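You operate a simulated robot arm through the tools that you are given. There is no shell and no other tool.

You are at the controls of a simulated robot arm. One attempt, no reset.

Task
Swap the old battery pack for the one that the pack card names.
Fine: unit off first; the old pack goes in the tin's grey holder; shut the tin and switch the unit on again.

Only the result counts: the job must be done as asked and must still hold three seconds after the hand-in. Knocking over, shifting, dropping, spilling or breaking anything else fails it.

Robot
A 7-joint arm with a two-finger parallel gripper, fixed in place. Base frame: the origin is at the foot of the arm, x ahead of it, y to its left, z up. Lengths are in cm, angles in rad, forces in N, time in s.
With the tool pointing down near the work surface it reaches from about 52 to 96 cm from the base axis. Its first joint turns from -2.897 to 2.897 rad. Payload 3.91 kg.
The TCP is the grasp point between the finger pads, 3 cm short of the fingertips. In the tool frame z runs along the fingers and y along their closing line. Largest opening 11 cm; finger width 2, thickness 1; the body of the gripper, 4.8 by 11.2 cm, starts 5.5 cm behind the TCP.
Orientation is told as [roll, pitch, yaw] about the base's x, y, z axes, in that order, counted from this pose: with the fingers straight down and closing along the base's y, the tool's x points along the base's -x, its y along +y and its z along -z.

Tools
- The arm moves only by the tool step_arm. Its argument "moves" is a list of rows, each a list of 7 numbers: the turn, a rotation vector about the tool's x, y, z in rad, then the shift along the tool's x, y, z in mm, then the gripper command, from -1 (shut) to 1 (fully open), values between in proportion. In form: [[wx, wy, wz, dx, dy, dz, grip], ...]. A call has 1 to 20 rows; each row is the pose to reach, as a shift and turn from the pose commanded when the call began, along the tool's axes at that moment. Each row takes 0.2 s and may step no farther than 5 cm and 0.15 rad from the row before; otherwise, or with a gripper value out of range, the whole call is refused. A pose out of reach is approached as far as the arm can. The call stops where the force on the tool passes 40 N (or 10 N more than at its start, if that is more) or the arm is blocked; 0.2 s more then pass. The fingers move at their own pace (about 7.2 cm/s each) and stop on an object; they squeeze with about 23 N. The grip force told is the motor's: it shows also when the fingers shut on nothing. Time passes only in rows, and 0.2 s behind the last, so rows that repeat a pose let the fingers close. The reply holds the time, the measured pose of the TCP, the force on the tool along the base axes, the opening and the grip force, in the units named above and with some noise, with the torque about the TCP (base axes, N m) and any sound that the robot's microphone picked up.
- Cameras (640 x 400 px; columns grow to the right, rows downward): "scene" is fixed at [23.64, -48.99, 164.28]; the picture's right is [0.60, -0.80, 0.00], its down [-0.73, -0.54, -0.41] and it looks along [0.33, 0.25, -0.91] (base axes); focal length 214 px, centre (320, 200). "wrist" rides on the gripper at [7.2, 1.7, -10.3] in the tool frame; the picture's right is [-0.23, 0.97, 0.00], its down [-0.76, -0.18, -0.62] and it looks along [-0.61, -0.14, 0.78] (tool axes); focal length 222 px, centre (320, 200). There is no depth. A picture from a camera that has moved, and an enlarged one, comes with that camera's place and axes in the base frame and with its lens. The place of the scene camera against the robot may be out by one fixed shift of up to 2.5 cm in any direction.
- snapshot(camera): a new picture of that camera. It takes no simulated time.
- slide_trunk(by): slides the trunk up (or, below 0, down) by that many cm; the arm rides with it, the base frame stays. It gives what a move gives, with no picture.
- enlarge(camera, box): a new picture of the part [left, top, right, bottom] of that camera's present view, enlarged. It takes no simulated time.
- close_job(): hands the job in; it is judged then, once.

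Places have to be worked out from the pictures, the camera data and where the tool is seen. Open the gripper and draw the arm clear of the work before you hand the job in, unless the task says otherwise.

The tools are called after "Request:" by a JSON object that holds its "api" and its "payload". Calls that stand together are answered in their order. step_arm: Moves the arm, as the interface text tells. Its arguments: {"type":"object","properties":{"moves":{"type":"array"}},"required":["moves"]} The other tools are called the same way: slide_trunk (by) slides the trunk up or down; snapshot (camera) takes a picture; enlarge (camera, box) takes an enlarged picture of a part of a camera's view; close_job () hands the job in.

At the start:

```text
t: 0.0
tcp_pos: [45.21, -16.69, 131.66]
ee_rot: [0.0, 0.0, 0.0]
wrist_force: [0.1, 0.6, -0.2]
torque: [-0.01, -0.01, -0.01]
finger_gap: 11.0
finger_force: 0.1
trunk travel left (down, up): [-63.9, 4.3]
```

scene: 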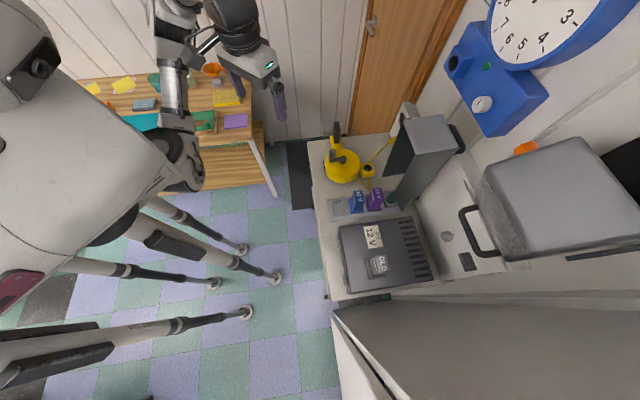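
wrist: 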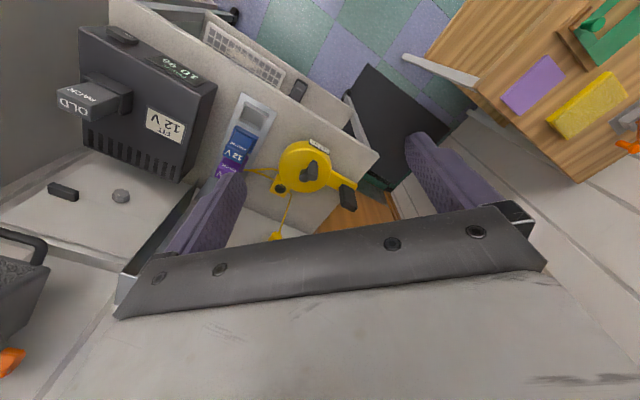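

I'll look closely at the scene first: the unit, the tin with packs, and the pack card.

Request:
{"api": "enlarge", "payload": {"camera": "scene", "box": [300, 100, 500, 310]}}

Request:
{"api": "enlarge", "payload": {"camera": "wrist", "box": [40, 0, 380, 240]}}

```text
1.90 times, centred on (400, 205) of scene
camera zoom: at [23.64, -48.99, 164.28], right [0.6, -0.8, 0.0], down [-0.73, -0.54, -0.41], along [0.33, 0.25, -0.91], focal length 408 px, centre (168, 190)
```

zoom: 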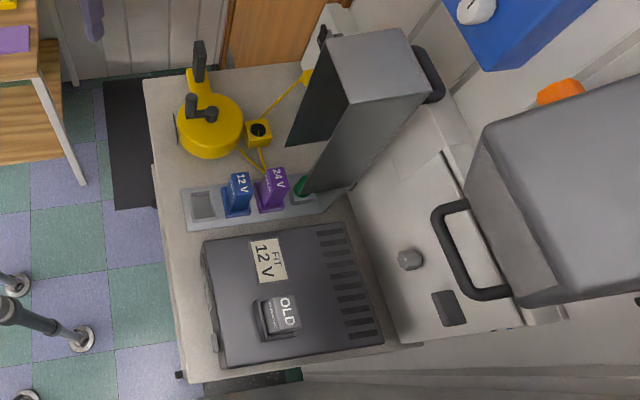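

```text
1.67 times, centred on (210, 120) of wrist
camera zoom: at [37.88, -15.14, 142.02], right [0.23, 0.97, 0.0], down [0.76, -0.18, 0.62], along [0.61, -0.14, -0.78], focal length 370 px, centre (503, 333)
```

zoom: 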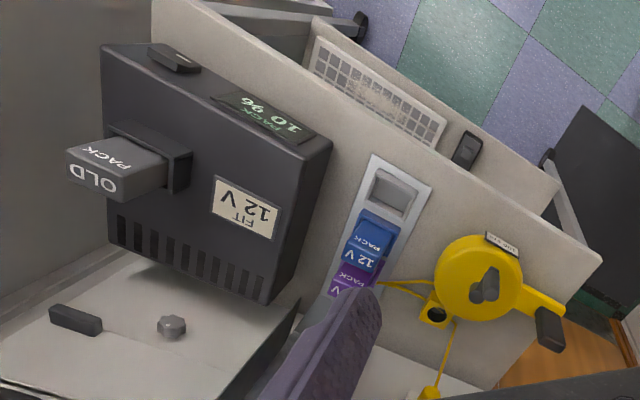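

The unit (dark box, card "FIT 12 V") sits around (39,-57) with the OLD pack standing up out of it at z≈105; the tin's row of packs is near (52,-36), z≈87. I'll move over, still high, with the camera turned toward the work for a better look.

Request:
{"api": "step_arm", "payload": {"moves": [[0, 0, 0.1, 14, -36, 0, -0.5], [0, 0, 0.2, 28, -72, 0, -0.5], [0, 0, 0.3, 42, -108, 0, -0.5], [0, 0, 0.4, 56, -144, 0, -0.5], [0, 0, 0.5, 70, -180, 0, -0.5], [0, 0, 0.6, 84, -216, 0, -0.5], [0, 0, 0.7, 100, -250, 0, -0.5]]}}

```text
t: 1.6
tcp_pos: [35.12, -41.79, 130.48]
ee_rot: [-0.003, 0.001, -0.703]
wrist_force: [0.0, -0.2, -0.6]
torque: [0.0, -0.01, 0.01]
finger_gap: 2.78
finger_force: 0.0
out of reach, approached as far as the arm can: row 4, 5, 6, 7
trunk travel left (down, up): [-63.9, 4.3]
```

The arm moved close to the target pose. Now I take a wrist picture and a scene picture.

Request:
{"api": "snapshot", "payload": {"camera": "wrist"}}

Request:
{"api": "snapshot", "payload": {"camera": "scene"}}

```text
taken
camera wrist: at [30.68, -35.9, 140.86], right [0.8, 0.6, 0.0], down [0.47, -0.63, 0.62], along [0.37, -0.5, -0.78], focal length 222 px, centre (320, 200)
```

wrist: 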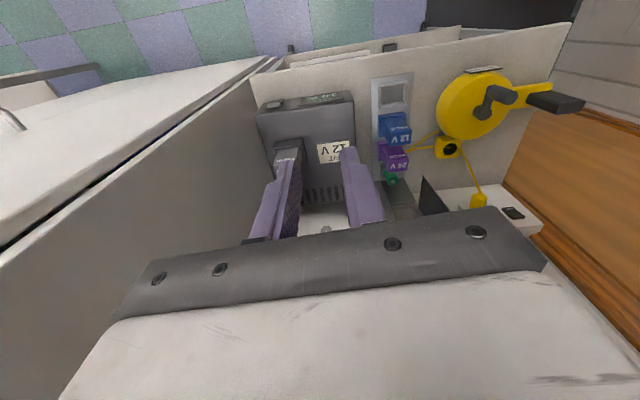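

```text
taken
```

scene: 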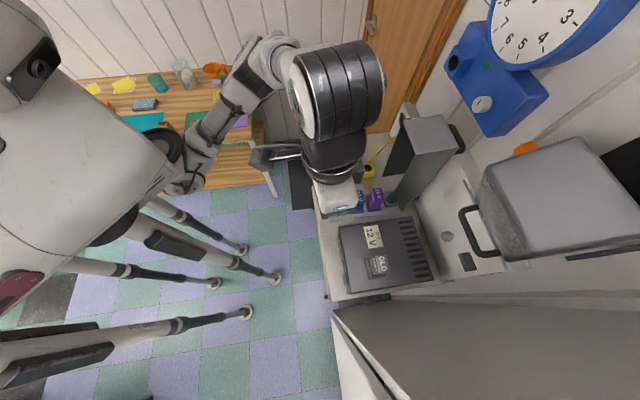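

Request:
{"api": "enlarge", "payload": {"camera": "wrist", "box": [230, 20, 550, 220]}}

```text
2.00 times, centred on (390, 120) of wrist
camera zoom: at [30.68, -35.9, 140.86], right [0.8, 0.6, 0.0], down [0.47, -0.63, 0.62], along [0.37, -0.5, -0.78], focal length 444 px, centre (180, 360)
```

zoom: 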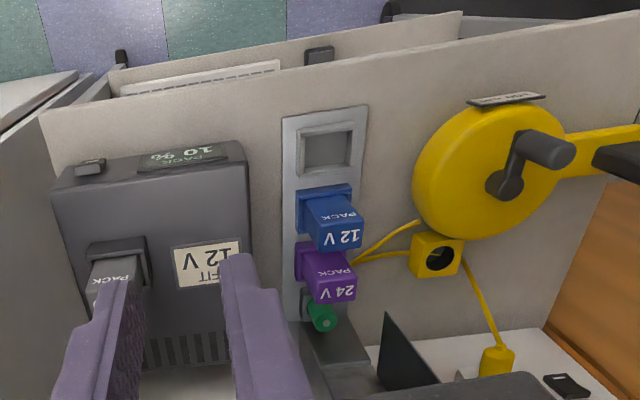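

The bench top is horizontal at z≈84, turned 45° (its near edge runs along (0.7,0.7)), so yaw ≈ -0.785 faces it squarely. I'll open the gripper fully to clear the view and slide the trunk down 12 cm to look closer.

Request:
{"api": "slide_trunk", "payload": {"by": -12}}

Request:
{"api": "step_arm", "payload": {"moves": [[0, 0, 0.04, 0, 0, 0, 1], [0, 0, 0.08, 0, 0, 0, 1], [0, 0, 0.08, 0, 0, 0, 1]]}}

Request:
{"api": "snapshot", "payload": {"camera": "wrist"}}

```text
t: 3.1
tcp_pos: [35.05, -41.79, 118.58]
ee_rot: [-0.002, 0.001, -0.7]
wrist_force: [0.7, -0.9, -0.2]
torque: [-0.03, 0.02, -0.02]
finger_gap: 2.76
finger_force: 0.0
trunk travel left (down, up): [-51.9, 16.3]
```

```text
t: 3.9
tcp_pos: [35.12, -41.66, 118.61]
ee_rot: [-0.003, 0.0, -0.78]
wrist_force: [0.1, -0.3, 0.3]
torque: [-0.02, -0.01, 0.0]
finger_gap: 11.02
finger_force: 0.0
trunk travel left (down, up): [-51.9, 16.3]
```

```text
taken
camera wrist: at [31.23, -35.46, 128.88], right [0.85, 0.53, 0.0], down [0.42, -0.66, 0.62], along [0.33, -0.53, -0.78], focal length 222 px, centre (320, 200)
```

wrist: 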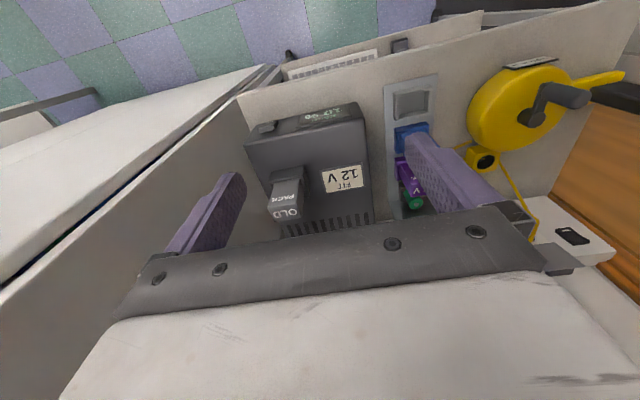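

Request:
{"api": "enlarge", "payload": {"camera": "wrist", "box": [220, 30, 460, 240]}}

Request:
{"api": "enlarge", "payload": {"camera": "wrist", "box": [240, 85, 390, 180]}}

Request:
{"api": "enlarge", "payload": {"camera": "scene", "box": [370, 80, 510, 280]}}

```text
1.90 times, centred on (340, 135) of wrist
camera zoom: at [31.23, -35.46, 128.88], right [0.85, 0.53, 0.0], down [0.42, -0.66, 0.62], along [0.33, -0.53, -0.78], focal length 423 px, centre (282, 324)
```

zoom: 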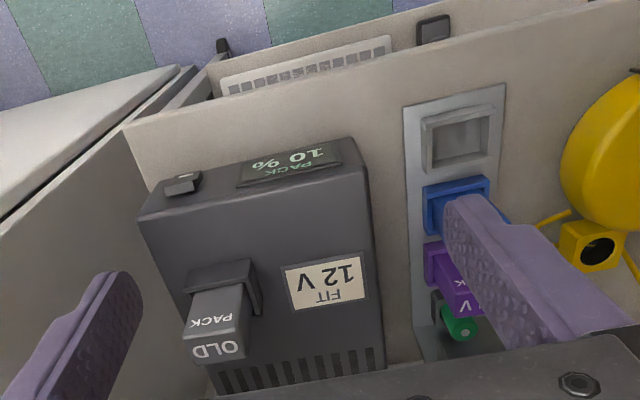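

```text
4.21 times, centred on (315, 132) of wrist
camera zoom: at [31.23, -35.46, 128.88], right [0.85, 0.53, 0.0], down [0.42, -0.66, 0.62], along [0.33, -0.53, -0.78], focal length 935 px, centre (341, 484)
```

zoom: 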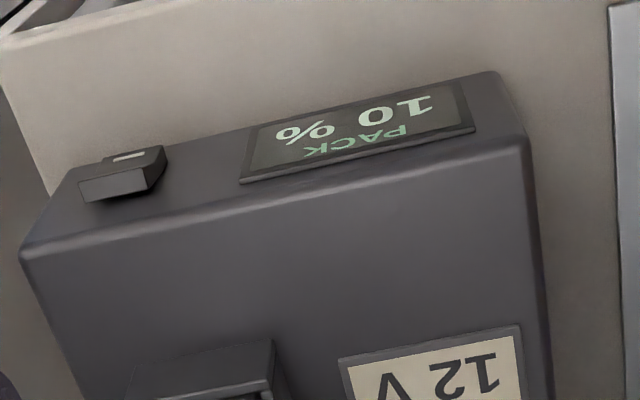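

```text
2.00 times, centred on (440, 180) of scene
camera zoom: at [23.64, -48.99, 164.28], right [0.6, -0.8, 0.0], down [-0.73, -0.54, -0.41], along [0.33, 0.25, -0.91], focal length 429 px, centre (80, 240)
```

zoom: 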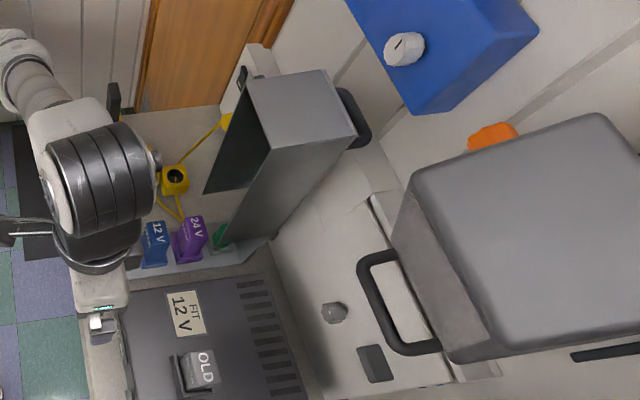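

The unit's front face has the display "PACK 10 %" and a switch; the tin has a grey empty holder, blue 12 V, purple 24 V, a green item, and a tall lid standing up at its far end. I'll move over the tin at the same height for a better look.

Request:
{"api": "step_arm", "payload": {"moves": [[0, 0, 0, -12, 38, 0, 1], [0, 0, 0, -24, 76, 0, 1], [0, 0, 0, -36, 114, 0, 1], [0, 0, 0, -48, 152, 0, 1], [0, 0, 0, -57, 186, 0, 1]]}}

Request:
{"api": "snapshot", "payload": {"camera": "wrist"}}

Request:
{"api": "enlarge", "payload": {"camera": "wrist", "box": [220, 0, 460, 240]}}

```text
t: 5.1
tcp_pos: [52.3, -32.46, 118.43]
ee_rot: [-0.004, 0.0, -0.781]
wrist_force: [0.3, -0.7, 0.2]
torque: [-0.04, 0.0, 0.01]
finger_gap: 10.99
finger_force: 0.0
trunk travel left (down, up): [-51.9, 16.3]
```

```text
taken
camera wrist: at [48.32, -26.21, 128.74], right [0.85, 0.53, 0.0], down [0.42, -0.66, 0.62], along [0.33, -0.53, -0.78], focal length 222 px, centre (320, 200)
```

wrist: 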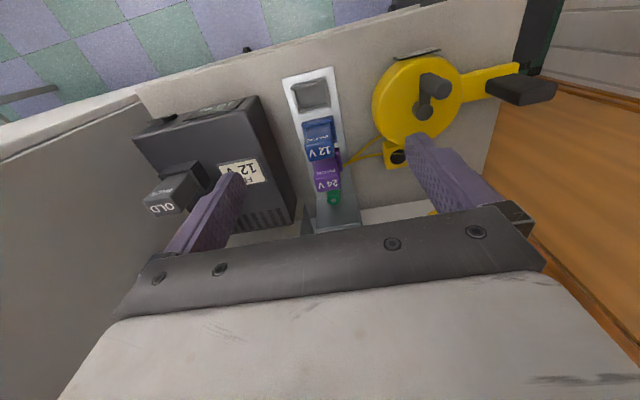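

```text
1.67 times, centred on (340, 120) of wrist
camera zoom: at [48.32, -26.21, 128.74], right [0.85, 0.53, 0.0], down [0.42, -0.66, 0.62], along [0.33, -0.53, -0.78], focal length 370 px, centre (287, 333)
```

zoom: 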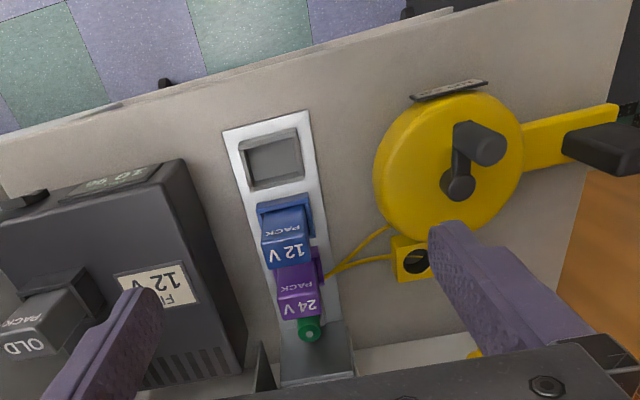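

Blue 12 V pack's top is near (58.3,-41.7,91.4); the OLD pack's top is about (39.5,-61.4,99.4). Now I tilt the tool outward about the TCP to see the tin's lid and the wall behind it.

Request:
{"api": "step_arm", "payload": {"moves": [[0, -0.12, 0, 0, 0, 0, 1], [0, -0.24, 0, 0, 0, 0, 1], [0, -0.36, 0, 0, 0, 0, 1], [0, -0.48, 0, 0, 0, 0, 1], [0, -0.6, 0, 0, 0, 0, 1]]}}

Request:
{"api": "snapshot", "payload": {"camera": "wrist"}}

Request:
{"api": "enlarge", "payload": {"camera": "wrist", "box": [160, 20, 480, 240]}}

```text
t: 6.3
tcp_pos: [52.36, -32.53, 118.56]
ee_rot: [-0.005, -0.601, -0.776]
wrist_force: [-0.1, 0.2, 0.4]
torque: [0.03, 0.0, 0.02]
finger_gap: 11.01
finger_force: 0.0
trunk travel left (down, up): [-51.9, 16.3]
```

```text
taken
camera wrist: at [45.07, -23.05, 122.88], right [0.82, 0.56, 0.12], down [0.07, -0.32, 0.95], along [0.57, -0.76, -0.3], focal length 222 px, centre (320, 200)
```

wrist: 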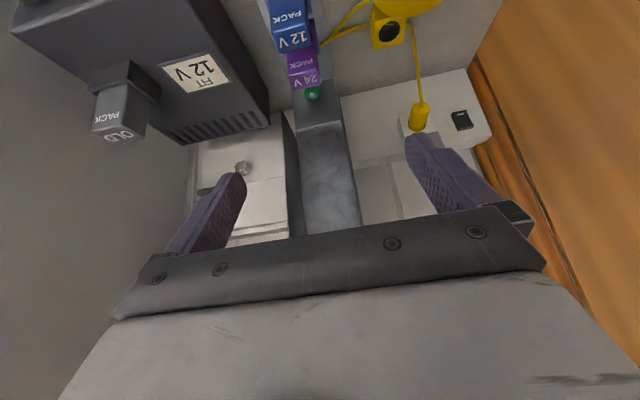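

```text
1.82 times, centred on (320, 130) of wrist
camera zoom: at [45.07, -23.05, 122.88], right [0.82, 0.56, 0.12], down [0.07, -0.32, 0.95], along [0.57, -0.76, -0.3], focal length 404 px, centre (320, 327)
```

zoom: 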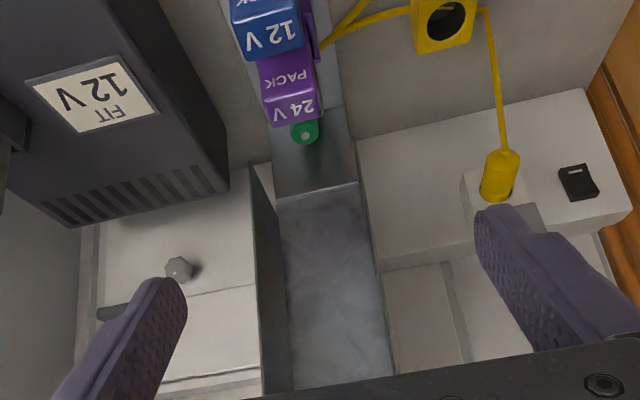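

The lid is an open box standing upright at the tin's far end, with wall trunking behind it. I raise the trunk to see the lid's full height from the same tilt.

Request:
{"api": "slide_trunk", "payload": {"by": 12}}

Request:
{"api": "snapshot", "payload": {"camera": "wrist"}}

Request:
{"api": "enlarge", "payload": {"camera": "wrist", "box": [180, 20, 460, 230]}}

```text
t: 7.8
tcp_pos: [52.29, -32.49, 130.53]
ee_rot: [-0.005, -0.6, -0.778]
wrist_force: [0.3, -0.4, 0.9]
torque: [-0.02, 0.01, -0.03]
finger_gap: 11.0
finger_force: 0.1
trunk travel left (down, up): [-63.9, 4.3]
```

```text
taken
camera wrist: at [45.08, -23.06, 134.87], right [0.82, 0.56, 0.12], down [0.07, -0.32, 0.95], along [0.57, -0.76, -0.3], focal length 222 px, centre (320, 200)
```

wrist: 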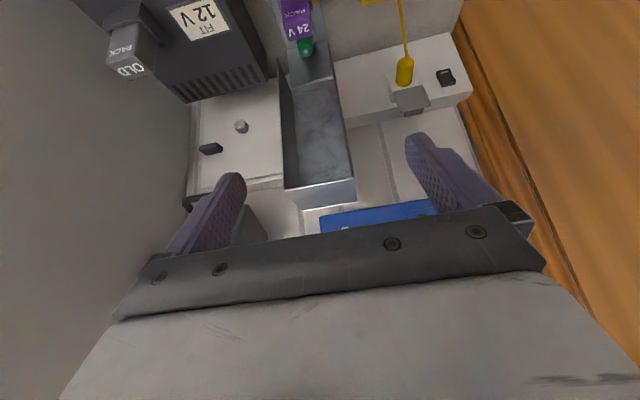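

```text
1.90 times, centred on (320, 125) of wrist
camera zoom: at [45.08, -23.06, 134.87], right [0.82, 0.56, 0.12], down [0.07, -0.32, 0.95], along [0.57, -0.76, -0.3], focal length 423 px, centre (320, 343)
```

zoom: 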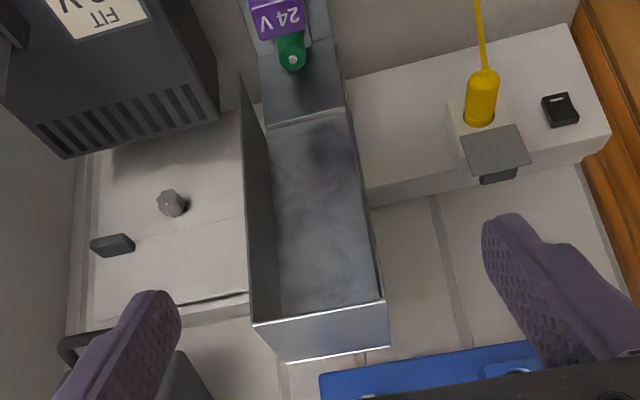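

The lid hinge appears to be at about u=85.5 (outward), z≈97, lid standing vertical to z≈124. Next I want a close look at the switch on the unit's front face: I move across at height, then lower.

Request:
{"api": "step_arm", "payload": {"moves": [[0, 0, 0, 5.5, -43, -3.8, 1], [0, 0, 0, 11, -87, -7.5, 1], [0, 0, 0, 16.5, -130, -11.3, 1], [0, 0, 0, 22, -173, -15, 1], [0, 0, 0, 27.5, -217, -18.8, 1], [0, 0, 0, 33, -260, -22.6, 1]]}}

Request:
{"api": "slide_trunk", "payload": {"by": -24}}

Request:
{"api": "snapshot", "payload": {"camera": "wrist"}}

```text
t: 9.2
tcp_pos: [31.15, -48.33, 130.72]
ee_rot: [-0.003, -0.602, -0.777]
wrist_force: [0.4, 0.1, 0.5]
torque: [0.02, -0.01, 0.01]
finger_gap: 11.01
finger_force: 0.1
trunk travel left (down, up): [-63.9, 4.3]
```

```text
t: 11.7
tcp_pos: [31.34, -48.22, 106.64]
ee_rot: [-0.005, -0.601, -0.779]
wrist_force: [-0.5, 0.2, -0.7]
torque: [-0.02, -0.02, 0.03]
finger_gap: 10.99
finger_force: 0.1
trunk travel left (down, up): [-39.9, 28.3]
```

```text
taken
camera wrist: at [23.98, -38.76, 111.06], right [0.82, 0.56, 0.12], down [0.07, -0.32, 0.95], along [0.57, -0.76, -0.3], focal length 222 px, centre (320, 200)
```

wrist: 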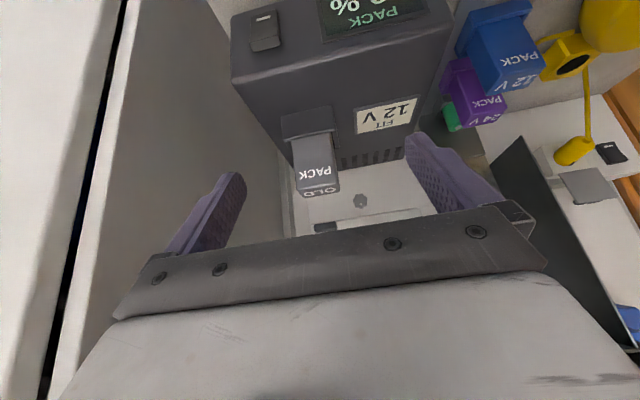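

Request:
{"api": "enlarge", "payload": {"camera": "wrist", "box": [220, 0, 340, 75]}}

Request:
{"api": "enlarge", "payload": {"camera": "wrist", "box": [200, 0, 480, 220]}}

```text
5.33 times, centred on (280, 38) of wrist
camera zoom: at [23.98, -38.76, 111.06], right [0.82, 0.56, 0.12], down [0.07, -0.32, 0.95], along [0.57, -0.76, -0.3], focal length 1185 px, centre (533, 1067)
```

zoom: 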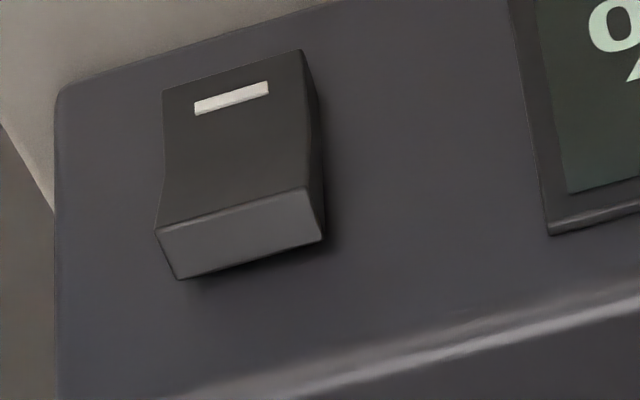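

```text
1.82 times, centred on (340, 110) of wrist
camera zoom: at [23.98, -38.76, 111.06], right [0.82, 0.56, 0.12], down [0.07, -0.32, 0.95], along [0.57, -0.76, -0.3], focal length 404 px, centre (284, 364)
```

zoom: 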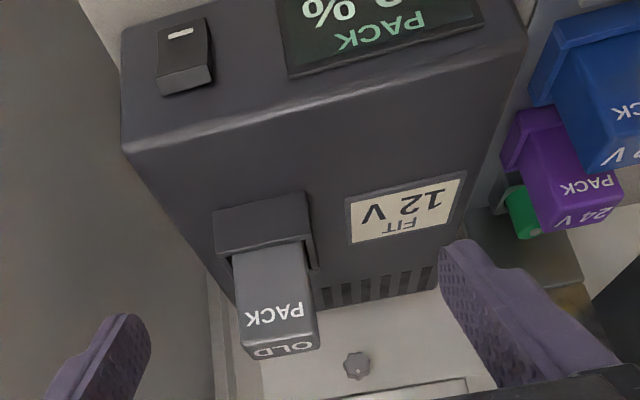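

The switch is a rocker on the unit's front at about v=-15.6, z≈88.4; its marked lower half is flush (on) and the upper half sticks out, so pressing the upper half should switch it off. There's a tall side panel close by at v≈-21, so I'll press with one finger of the open gripper; first I untilt the tool in front of the unit.

Request:
{"api": "step_arm", "payload": {"moves": [[0, 0.12, 0, 5, 4, -3, 1], [0, 0.24, 0, 9, 8, -6, 1], [0, 0.36, 0, 14, 13, -10, 1], [0, 0.48, 0, 18, 17, -13, 1], [0, 0.6, 0, 23, 21, -16, 1]]}}

Request:
{"api": "snapshot", "payload": {"camera": "wrist"}}

Request:
{"api": "snapshot", "payload": {"camera": "scene"}}

```text
t: 12.9
tcp_pos: [30.58, -44.73, 106.55]
ee_rot: [-0.008, 0.0, -0.781]
wrist_force: [0.5, 0.1, 0.1]
torque: [-0.01, 0.03, 0.0]
finger_gap: 11.01
finger_force: 0.0
trunk travel left (down, up): [-39.9, 28.3]
```

```text
taken
camera wrist: at [26.76, -38.43, 116.83], right [0.85, 0.53, -0.01], down [0.42, -0.66, 0.62], along [0.33, -0.53, -0.78], focal length 222 px, centre (320, 200)
```

wrist: 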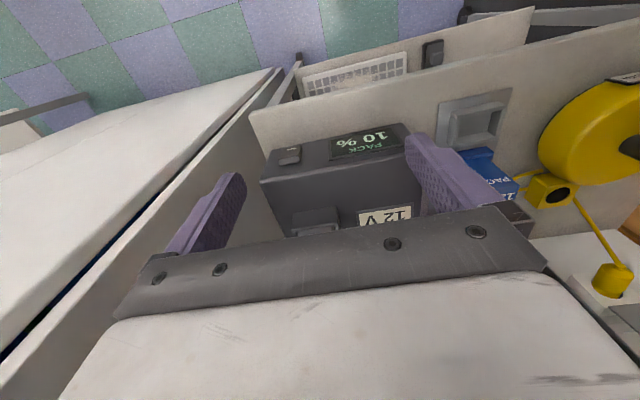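

```text
taken
```

scene: 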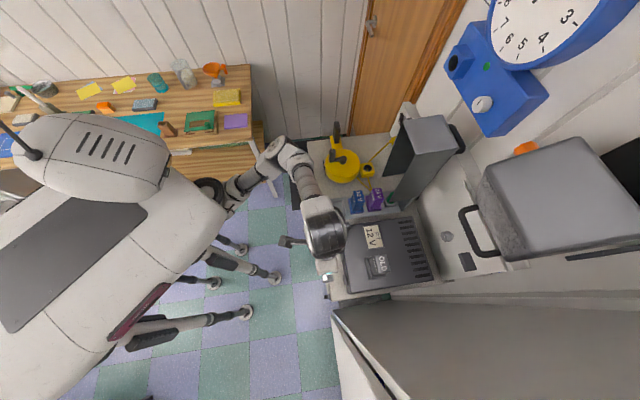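

TCP is now at u≈53.3, v≈-10 in front of the unit. I yaw by +0.15 so the right-hand (−v) finger leads and go down so the tips are at z≈88.7.

Request:
{"api": "step_arm", "payload": {"moves": [[0, 0, -0.08, 0, 1, 0, 1], [0, 0, -0.15, 0, 2, 30, 1], [0, 0, -0.15, 0, 2, 70, 1], [0, 0, -0.15, 0, 2, 110, 1], [0, 0, -0.15, 0, 2, 135, 1], [0, 0, -0.15, 0, 2, 148, 1]]}}

Request:
{"api": "snapshot", "payload": {"camera": "wrist"}}

Request:
{"api": "enlarge", "payload": {"camera": "wrist", "box": [160, 100, 460, 260]}}

Request:
{"api": "enlarge", "payload": {"camera": "scene", "box": [290, 210, 450, 310]}}

```text
t: 14.3
tcp_pos: [30.8, -44.67, 91.86]
ee_rot: [-0.004, -0.002, -0.631]
wrist_force: [-0.2, -0.8, 0.4]
torque: [-0.01, 0.02, 0.01]
finger_gap: 11.01
finger_force: 0.0
trunk travel left (down, up): [-39.9, 28.3]
```

```text
taken
camera wrist: at [25.96, -39.08, 102.24], right [0.76, 0.65, 0.0], down [0.51, -0.59, 0.62], along [0.41, -0.47, -0.78], focal length 222 px, centre (320, 200)
```

wrist: 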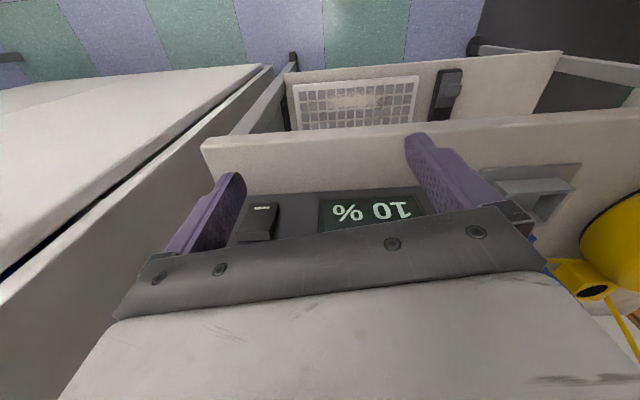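

```text
2.13 times, centred on (310, 180) of wrist
camera zoom: at [25.96, -39.08, 102.24], right [0.76, 0.65, 0.0], down [0.51, -0.59, 0.62], along [0.41, -0.47, -0.78], focal length 474 px, centre (341, 243)
```

zoom: 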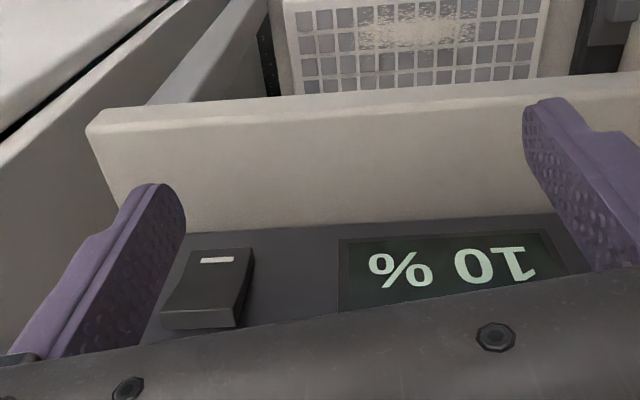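

```text
4.00 times, centred on (370, 260) of scene
camera zoom: at [23.64, -48.99, 164.28], right [0.6, -0.8, 0.0], down [-0.73, -0.54, -0.41], along [0.33, 0.25, -0.91], focal length 858 px, centre (120, -40)
```

zoom: 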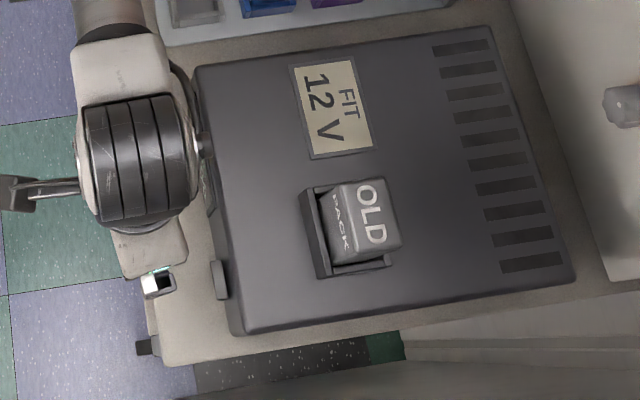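

The finger lines up with the rocker (finger v≈-15.75, rocker v≈-15.6, tips z≈88.8). I push outward in small steps and watch the force and any click.

Request:
{"api": "step_arm", "payload": {"moves": [[0, 0, 0, -19.8, -3, 0, 1], [0, 0, 0, -30, -4.5, 0, 1], [0, 0, 0, -35, -5.3, 0, 1], [0, 0, 0, -38, -5.7, 0, 1], [0, 0, 0, -41, -6.2, 0, 1]]}}

Request:
{"api": "enlarge", "payload": {"camera": "wrist", "box": [160, 100, 460, 260]}}

```text
t: 15.5
tcp_pos: [33.81, -47.65, 91.87]
ee_rot: [-0.004, 0.0, -0.629]
wrist_force: [-0.2, 0.1, 0.0]
torque: [-0.01, -0.02, 0.0]
finger_gap: 11.01
finger_force: 0.1
trunk travel left (down, up): [-39.9, 28.3]
```

```text
2.13 times, centred on (310, 180) of wrist
camera zoom: at [28.89, -42.03, 102.16], right [0.76, 0.65, 0.0], down [0.51, -0.59, 0.62], along [0.41, -0.47, -0.78], focal length 474 px, centre (341, 243)
```

zoom: 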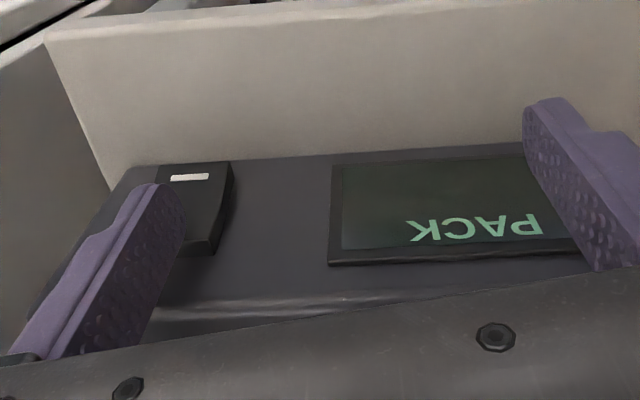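

The "10 %" reading seems gone from the display while "PACK" is printed. I look closer at the rocker and display.

Request:
{"api": "enlarge", "payload": {"camera": "wrist", "box": [205, 165, 300, 230]}}

Request:
{"api": "enlarge", "payload": {"camera": "wrist", "box": [300, 150, 460, 240]}}

```text
6.15 times, centred on (252, 198) of wrist
camera zoom: at [28.89, -42.03, 102.16], right [0.76, 0.65, 0.0], down [0.51, -0.59, 0.62], along [0.41, -0.47, -0.78], focal length 1367 px, centre (735, 215)
```

zoom: 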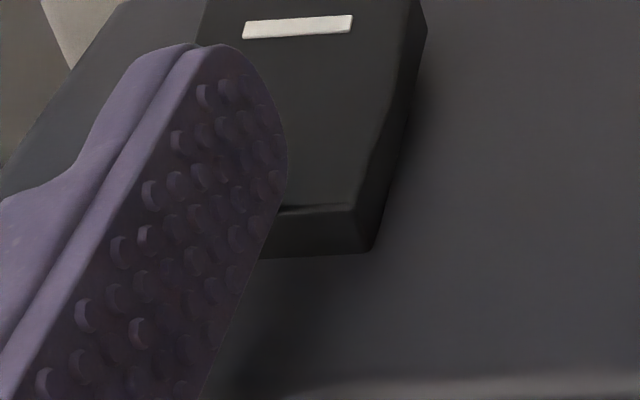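

```text
4.00 times, centred on (380, 195) of wrist
camera zoom: at [28.89, -42.03, 102.16], right [0.76, 0.65, 0.0], down [0.51, -0.59, 0.62], along [0.41, -0.47, -0.78], focal length 888 px, centre (80, 220)
```

zoom: 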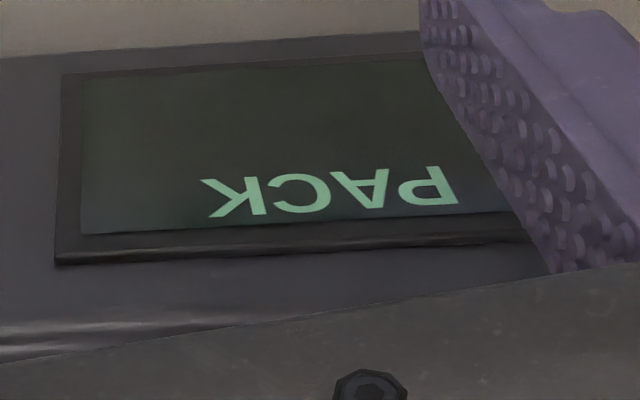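

The reading went out, so the unit seems off. I'll back away to confirm the rocker stays tipped.

Request:
{"api": "step_arm", "payload": {"moves": [[0, 0, 0, 15, 2, 0, 1], [0, 0, 0, 45, 7, 0, 1]]}}

Request:
{"api": "enlarge", "payload": {"camera": "wrist", "box": [200, 150, 460, 250]}}

```text
t: 16.1
tcp_pos: [30.45, -44.35, 91.78]
ee_rot: [-0.005, 0.0, -0.631]
wrist_force: [0.4, 0.9, -0.3]
torque: [0.02, -0.03, -0.02]
finger_gap: 11.01
finger_force: 0.1
trunk travel left (down, up): [-39.9, 28.3]
```

```text
2.46 times, centred on (330, 200) of wrist
camera zoom: at [25.66, -38.73, 102.16], right [0.76, 0.65, 0.0], down [0.51, -0.59, 0.62], along [0.41, -0.47, -0.78], focal length 547 px, centre (295, 200)
```

zoom: 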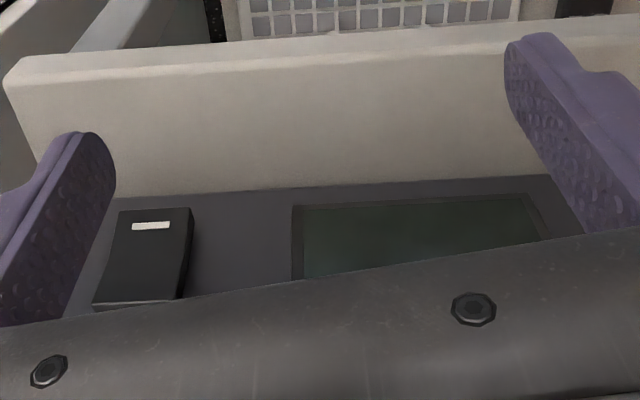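

The display stays dark, so the unit is off. Now I rise and move above the OLD pack to measure it precisely.

Request:
{"api": "step_arm", "payload": {"moves": [[0, 0, 0, 0, 0, -45, 1], [0, 0, 0, 0, 0, -90, 1], [0, 0, 0, 0, 0, -135, 1], [0, 0, 0, 0, 0, -180, 1], [0, 0, 0, 0, 0, -230, 1], [0, 0, 0.05, -41, -19, -230, 0.6], [0, 0, 0.1, -83, -38, -230, 0.6], [0, 0, 0.154, -124, -57, -230, 0.6]]}}

Request:
{"api": "snapshot", "payload": {"camera": "wrist"}}

Request:
{"api": "enlarge", "payload": {"camera": "wrist", "box": [200, 60, 440, 240]}}

```text
t: 17.9
tcp_pos: [37.08, -55.07, 105.7]
ee_rot: [-0.016, -0.009, -0.786]
wrist_force: [-0.2, -0.1, 0.2]
torque: [0.01, -0.03, -0.01]
finger_gap: 8.82
finger_force: 0.1
out of reach, approached as far as the arm can: row 4, 5, 6, 7, 8
trunk travel left (down, up): [-39.9, 28.3]
```

```text
taken
camera wrist: at [33.28, -48.53, 115.85], right [0.85, 0.53, -0.01], down [0.42, -0.65, 0.63], along [0.32, -0.54, -0.77], focal length 222 px, centre (320, 200)
```

wrist: 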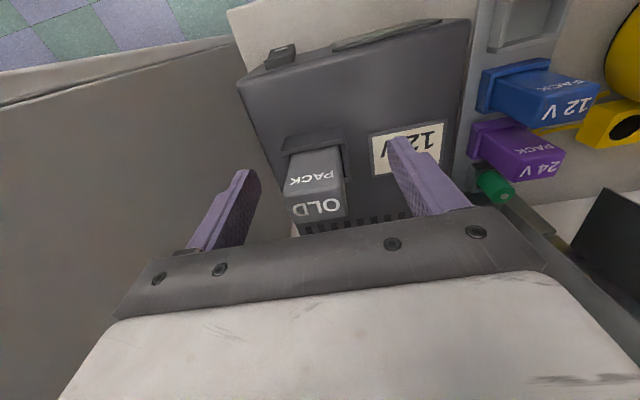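

```text
2.22 times, centred on (320, 150) of wrist
camera zoom: at [33.28, -48.53, 115.85], right [0.85, 0.53, -0.01], down [0.42, -0.65, 0.63], along [0.32, -0.54, -0.77], focal length 494 px, centre (320, 311)
```

zoom: 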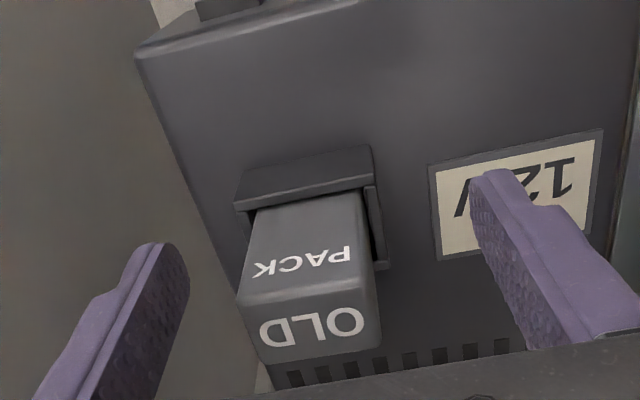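

The OLD pack's top is at about z=101.6, u 68.2–71.2, v −16.5…−11.6 (about 3×5 cm). The arm hit its upward reach at this trunk height, so I raise the trunk 5 cm for clearance before centring over the pack.

Request:
{"api": "slide_trunk", "payload": {"by": 5}}

```text
t: 18.8
tcp_pos: [37.21, -54.83, 110.61]
ee_rot: [-0.015, -0.008, -0.784]
wrist_force: [0.0, 0.4, 0.1]
torque: [-0.01, 0.03, 0.0]
finger_gap: 8.81
finger_force: 0.1
trunk travel left (down, up): [-44.9, 23.3]
```

Request:
{"api": "step_arm", "payload": {"moves": [[0, 0, 0, -23, -8, 0, 0.36], [0, 0, 0, -46, -16, 0, 0.36], [0, 0, 0, -46, -16, 0, 0.36]]}}

Request:
{"api": "snapshot", "payload": {"camera": "wrist"}}

Request:
{"api": "enlarge", "payload": {"camera": "wrist", "box": [200, 60, 440, 240]}}

```text
t: 19.6
tcp_pos: [39.24, -58.78, 110.14]
ee_rot: [-0.023, -0.015, -0.784]
wrist_force: [0.1, 0.9, -0.1]
torque: [0.01, 0.01, 0.02]
finger_gap: 7.48
finger_force: 0.1
out of reach, approached as far as the arm can: row 2, 3
trunk travel left (down, up): [-44.9, 23.3]
```

```text
taken
camera wrist: at [35.35, -52.29, 120.4], right [0.85, 0.53, -0.02], down [0.42, -0.65, 0.64], along [0.33, -0.55, -0.77], focal length 222 px, centre (320, 200)
```

wrist: 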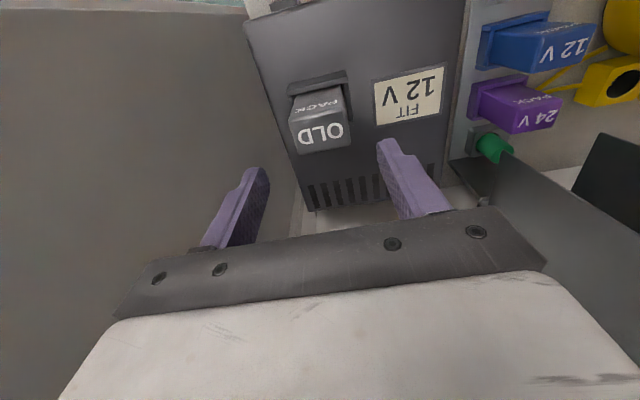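

```text
2.22 times, centred on (320, 150) of wrist
camera zoom: at [35.35, -52.29, 120.4], right [0.85, 0.53, -0.02], down [0.42, -0.65, 0.64], along [0.33, -0.55, -0.77], focal length 494 px, centre (320, 311)
```

zoom: 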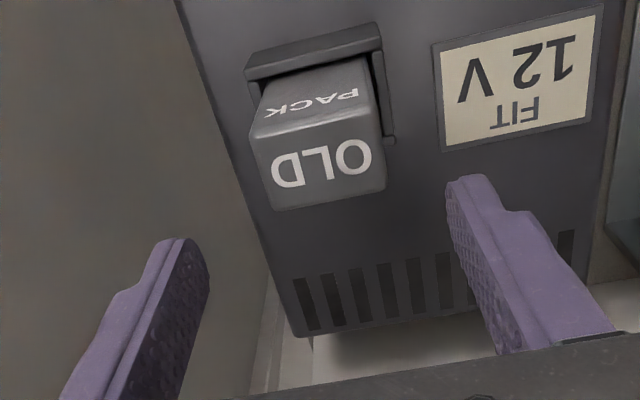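

The pack is between the fingers (pack centre u≈69.7, v≈−14.07, top z≈101.6). I descend 5 cm first, checking where the commanded pose actually lands.

Request:
{"api": "step_arm", "payload": {"moves": [[0, 0, 0, 0, 0, 25, 0.36], [0, 0, 0, 0, 0, 50, 0.36], [0, 0, 0, 0, 0, 50, 0.36]]}}

```text
t: 20.4
tcp_pos: [39.14, -58.94, 105.18]
ee_rot: [-0.018, -0.007, -0.784]
wrist_force: [0.2, -0.6, -0.6]
torque: [-0.01, 0.03, -0.04]
finger_gap: 7.47
finger_force: 0.1
trunk travel left (down, up): [-44.9, 23.3]
```

The commanded pose matches the reached one now. I correct the small tilt and centring, go down to z≈98.8, and then close on the pack.

Request:
{"api": "step_arm", "payload": {"moves": [[-0.014, 0.006, 0, -3.5, -0.7, 0, 0.36], [-0.014, 0.006, 0, -3.5, -0.7, 25, 0.36], [-0.014, 0.006, 0, -3.5, -0.7, 45, 0.36], [-0.014, 0.006, 0, -3.5, -0.7, 64, 0.36], [-0.014, 0.006, 0, -3.5, -0.7, 64, 0.36]]}}

Request:
{"api": "snapshot", "payload": {"camera": "wrist"}}

Request:
{"api": "enlarge", "payload": {"camera": "scene", "box": [320, 200, 460, 310]}}

```text
t: 21.6
tcp_pos: [39.41, -59.31, 98.8]
ee_rot: [-0.003, -0.004, -0.785]
wrist_force: [-0.3, 0.3, -0.4]
torque: [-0.01, -0.03, 0.01]
finger_gap: 7.49
finger_force: 0.0
trunk travel left (down, up): [-44.9, 23.3]
```

```text
taken
camera wrist: at [35.41, -53.01, 109.07], right [0.85, 0.53, 0.0], down [0.41, -0.66, 0.63], along [0.33, -0.53, -0.78], focal length 222 px, centre (320, 200)
```

wrist: 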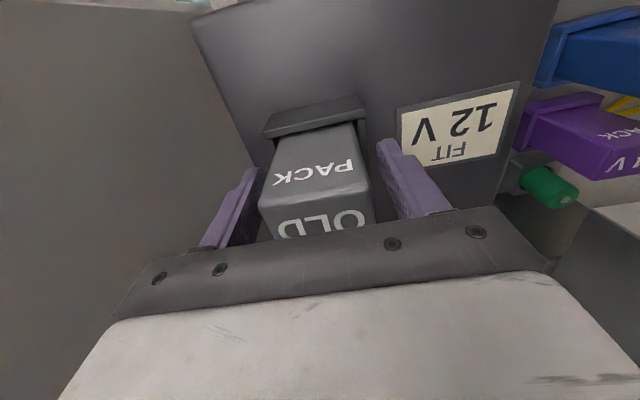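

```text
3.64 times, centred on (390, 255) of scene
camera zoom: at [23.64, -48.99, 164.28], right [0.6, -0.8, 0.0], down [-0.73, -0.54, -0.41], along [0.33, 0.25, -0.91], focal length 780 px, centre (66, 0)
```

zoom: 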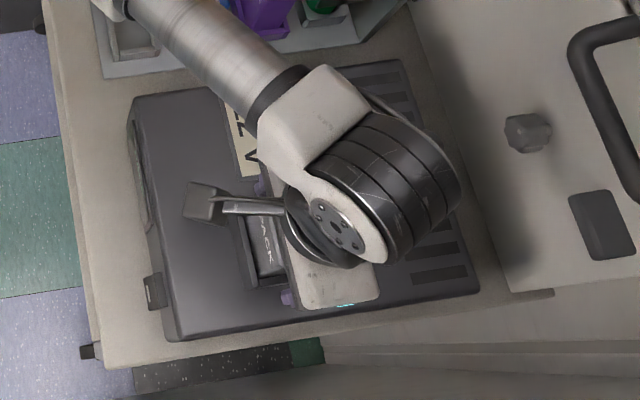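

Fingers straddle the pack cleanly; I close on it.

Request:
{"api": "step_arm", "payload": {"moves": [[0, 0, 0, 0, 0, 0, -0.4], [0, 0, 0, 0, 0, 0, -1], [0, 0, 0, 0, 0, 0, -1], [0, 0, 0, 0, 0, 0, -1]]}}

```text
t: 22.6
tcp_pos: [39.41, -59.34, 98.83]
ee_rot: [-0.001, -0.002, -0.783]
wrist_force: [0.6, 1.7, 0.5]
torque: [0.15, -0.17, 0.04]
finger_gap: 4.98
finger_force: 22.9
trunk travel left (down, up): [-44.9, 23.3]
```

Gripped: gap 4.98 cm, 23 N. Now I lift straight up gently.

Request:
{"api": "step_arm", "payload": {"moves": [[0, 0, 0, 0, 0, -5, -1], [0, 0, 0, 0, 0, -10, -1], [0, 0, 0, 0, 0, -20, -1], [0, 0, 0, 0, 0, -30, -1], [0, 0, 0, 0, 0, -40, -1]]}}

Request:
{"api": "snapshot", "payload": {"camera": "wrist"}}

Request:
{"api": "enlarge", "payload": {"camera": "scene", "box": [320, 180, 460, 310]}}

```text
t: 23.8
tcp_pos: [39.39, -59.28, 102.73]
ee_rot: [-0.001, -0.002, -0.786]
wrist_force: [-0.1, -0.1, -3.1]
torque: [-0.01, 0.01, -0.04]
finger_gap: 4.98
finger_force: 22.9
trunk travel left (down, up): [-44.9, 23.3]
```

```text
taken
camera wrist: at [35.37, -52.98, 113.05], right [0.85, 0.53, 0.0], down [0.41, -0.66, 0.63], along [0.33, -0.53, -0.78], focal length 222 px, centre (320, 200)
```

wrist: 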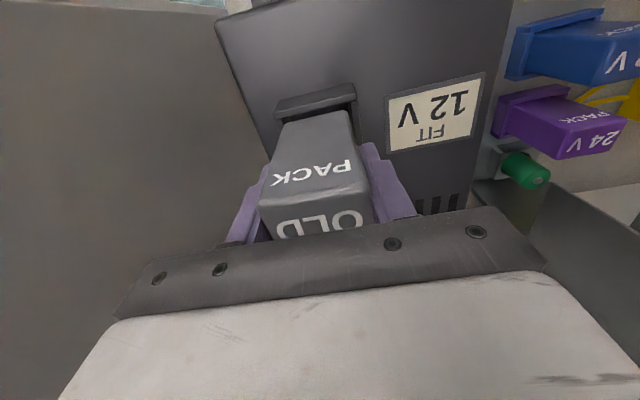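

```text
3.08 times, centred on (390, 245) of scene
camera zoom: at [23.64, -48.99, 164.28], right [0.6, -0.8, 0.0], down [-0.73, -0.54, -0.41], along [0.33, 0.25, -0.91], focal length 660 px, centre (105, 62)
```

zoom: 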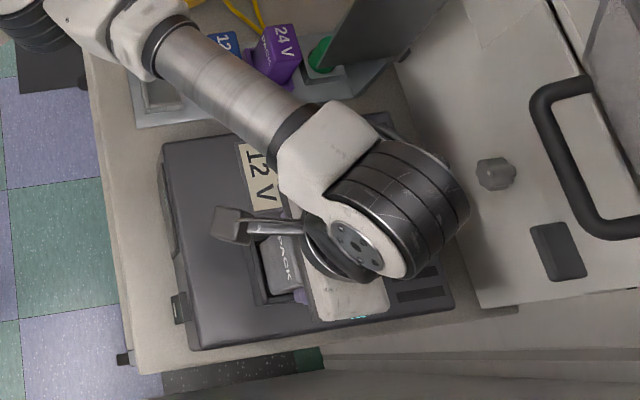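

The pack is sliding out freely (load ≈3 N). I lift further with the trunk to clear everything.

Request:
{"api": "slide_trunk", "payload": {"by": 13}}

Request:
{"api": "snapshot", "payload": {"camera": "wrist"}}

Request:
{"api": "enlarge", "payload": {"camera": "wrist", "box": [220, 30, 440, 220]}}

Request:
{"api": "enlarge", "payload": {"camera": "scene", "box": [320, 150, 460, 310]}}

```text
t: 25.4
tcp_pos: [39.42, -59.25, 115.68]
ee_rot: [-0.002, -0.001, -0.783]
wrist_force: [0.2, 0.7, -3.6]
torque: [-0.02, 0.0, -0.03]
finger_gap: 4.99
finger_force: 23.2
trunk travel left (down, up): [-57.9, 10.3]
```

```text
taken
camera wrist: at [35.4, -52.99, 126.03], right [0.85, 0.53, 0.0], down [0.41, -0.66, 0.63], along [0.33, -0.53, -0.78], focal length 222 px, centre (320, 200)
```

wrist: 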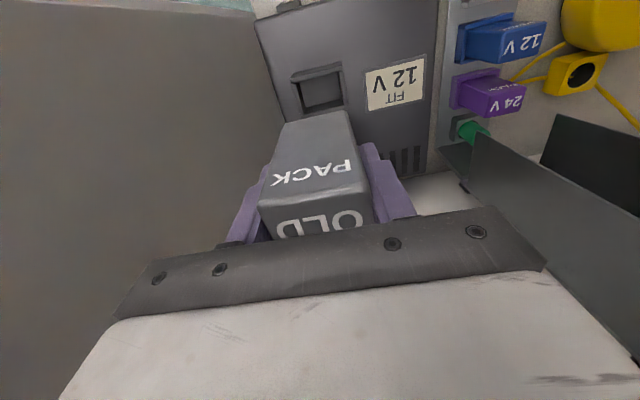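

```text
2.11 times, centred on (330, 125) of wrist
camera zoom: at [35.4, -52.99, 126.03], right [0.85, 0.53, 0.0], down [0.41, -0.66, 0.63], along [0.33, -0.53, -0.78], focal length 468 px, centre (299, 358)
```

zoom: 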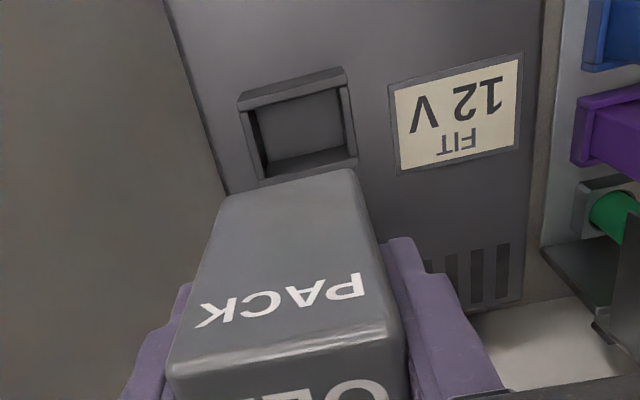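

```text
2.50 times, centred on (390, 230) of scene
camera zoom: at [23.64, -48.99, 164.28], right [0.6, -0.8, 0.0], down [-0.73, -0.54, -0.41], along [0.33, 0.25, -0.91], focal length 536 px, centre (145, 125)
```

zoom: 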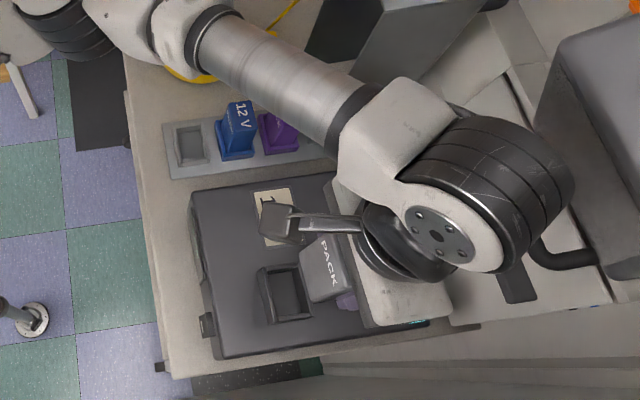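

The unit's socket is now empty, and the held pack is about 10.5 cm long with its bottom at z≈108. I carry it across at this height toward the grey holder and look at the holder.

Request:
{"api": "step_arm", "payload": {"moves": [[0, 0, 0, 20, 42, 0, -1], [0, 0, 0, 40, 85, 0, -1], [0, 0, 0, 60, 128, 0, -1], [0, 0, 0, 80, 170, 0, -1], [0, 0, 0, 100, 213, 0, -1], [0, 0, 0, 118, 255, 0, -1], [0, 0, 0, 118, 255, 0, -1]]}}

Request:
{"api": "snapshot", "payload": {"camera": "wrist"}}

Request:
{"api": "enlarge", "payload": {"camera": "wrist", "box": [240, 50, 420, 190]}}

```text
t: 27.0
tcp_pos: [49.16, -32.77, 115.64]
ee_rot: [-0.003, -0.001, -0.785]
wrist_force: [-0.2, -0.1, -3.0]
torque: [-0.03, 0.0, -0.03]
finger_gap: 5.01
finger_force: 23.0
trunk travel left (down, up): [-57.9, 10.3]
```

```text
taken
camera wrist: at [45.1, -26.44, 125.89], right [0.85, 0.53, 0.0], down [0.41, -0.66, 0.63], along [0.33, -0.53, -0.78], focal length 222 px, centre (320, 200)
```

wrist: 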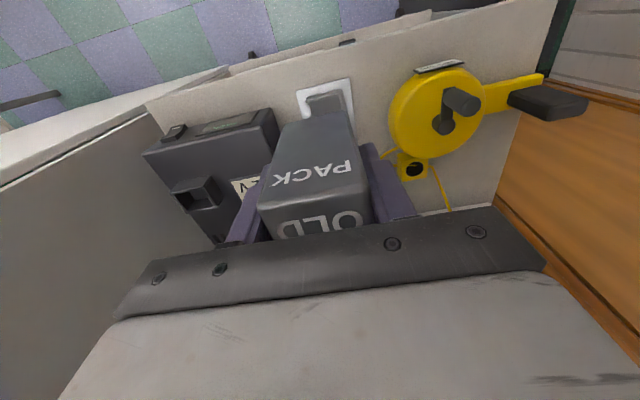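

```text
2.86 times, centred on (330, 120) of wrist
camera zoom: at [45.1, -26.44, 125.89], right [0.85, 0.53, 0.0], down [0.41, -0.66, 0.63], along [0.33, -0.53, -0.78], focal length 635 px, centre (291, 429)
```

zoom: 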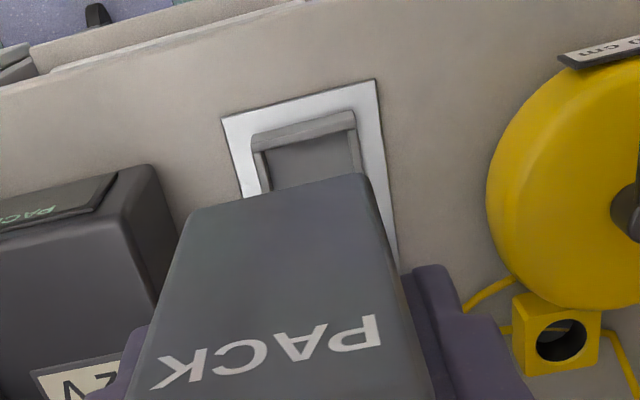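

The pack hides part of the holder from here; I shift sideways (+v) to see the grey holder unobstructed and measure it.

Request:
{"api": "step_arm", "payload": {"moves": [[0, 0, 0, 0, 45, 0, -1], [0, 0, 0, 0, 90, 0, -1], [0, 0, 0, 0, 120, 0, -1], [0, 0, 0, 0, 120, 0, -1]]}}

Request:
{"api": "snapshot", "payload": {"camera": "wrist"}}

Request:
{"api": "enlarge", "payload": {"camera": "wrist", "box": [150, 60, 330, 180]}}

```text
t: 28.0
tcp_pos: [57.38, -24.31, 115.42]
ee_rot: [-0.003, -0.002, -0.787]
wrist_force: [-0.4, -0.3, -3.6]
torque: [0.0, -0.01, 0.02]
finger_gap: 4.98
finger_force: 22.9
trunk travel left (down, up): [-57.9, 10.3]
```

```text
taken
camera wrist: at [53.47, -18.07, 125.81], right [0.85, 0.53, 0.0], down [0.41, -0.66, 0.63], along [0.33, -0.53, -0.78], focal length 222 px, centre (320, 200)
```

wrist: 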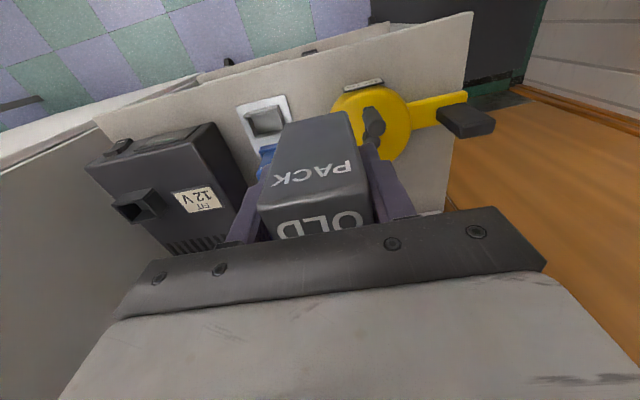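

```text
3.33 times, centred on (240, 120) of wrist
camera zoom: at [53.47, -18.07, 125.81], right [0.85, 0.53, 0.0], down [0.41, -0.66, 0.63], along [0.33, -0.53, -0.78], focal length 740 px, centre (587, 467)
```

zoom: 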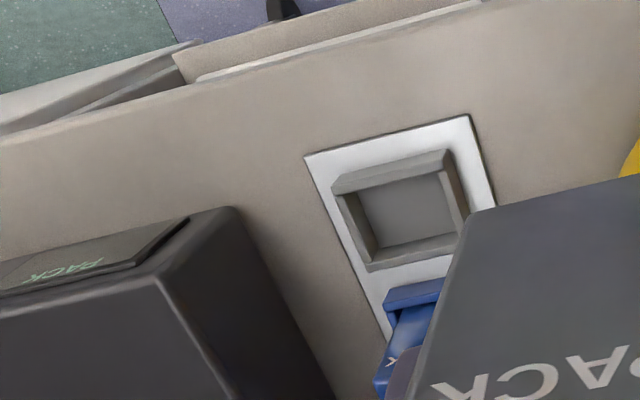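

Request:
{"api": "enlarge", "payload": {"camera": "wrist", "box": [232, 90, 302, 140]}}

```text
8.00 times, centred on (267, 115) of wrist
camera zoom: at [53.47, -18.07, 125.81], right [0.85, 0.53, 0.0], down [0.41, -0.66, 0.63], along [0.33, -0.53, -0.78], focal length 1777 px, centre (744, 880)
```

zoom: 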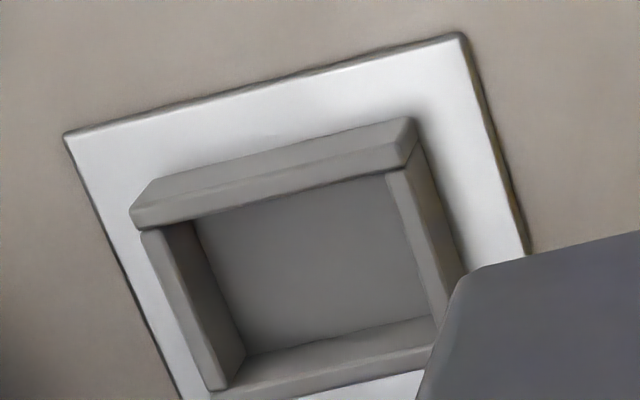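

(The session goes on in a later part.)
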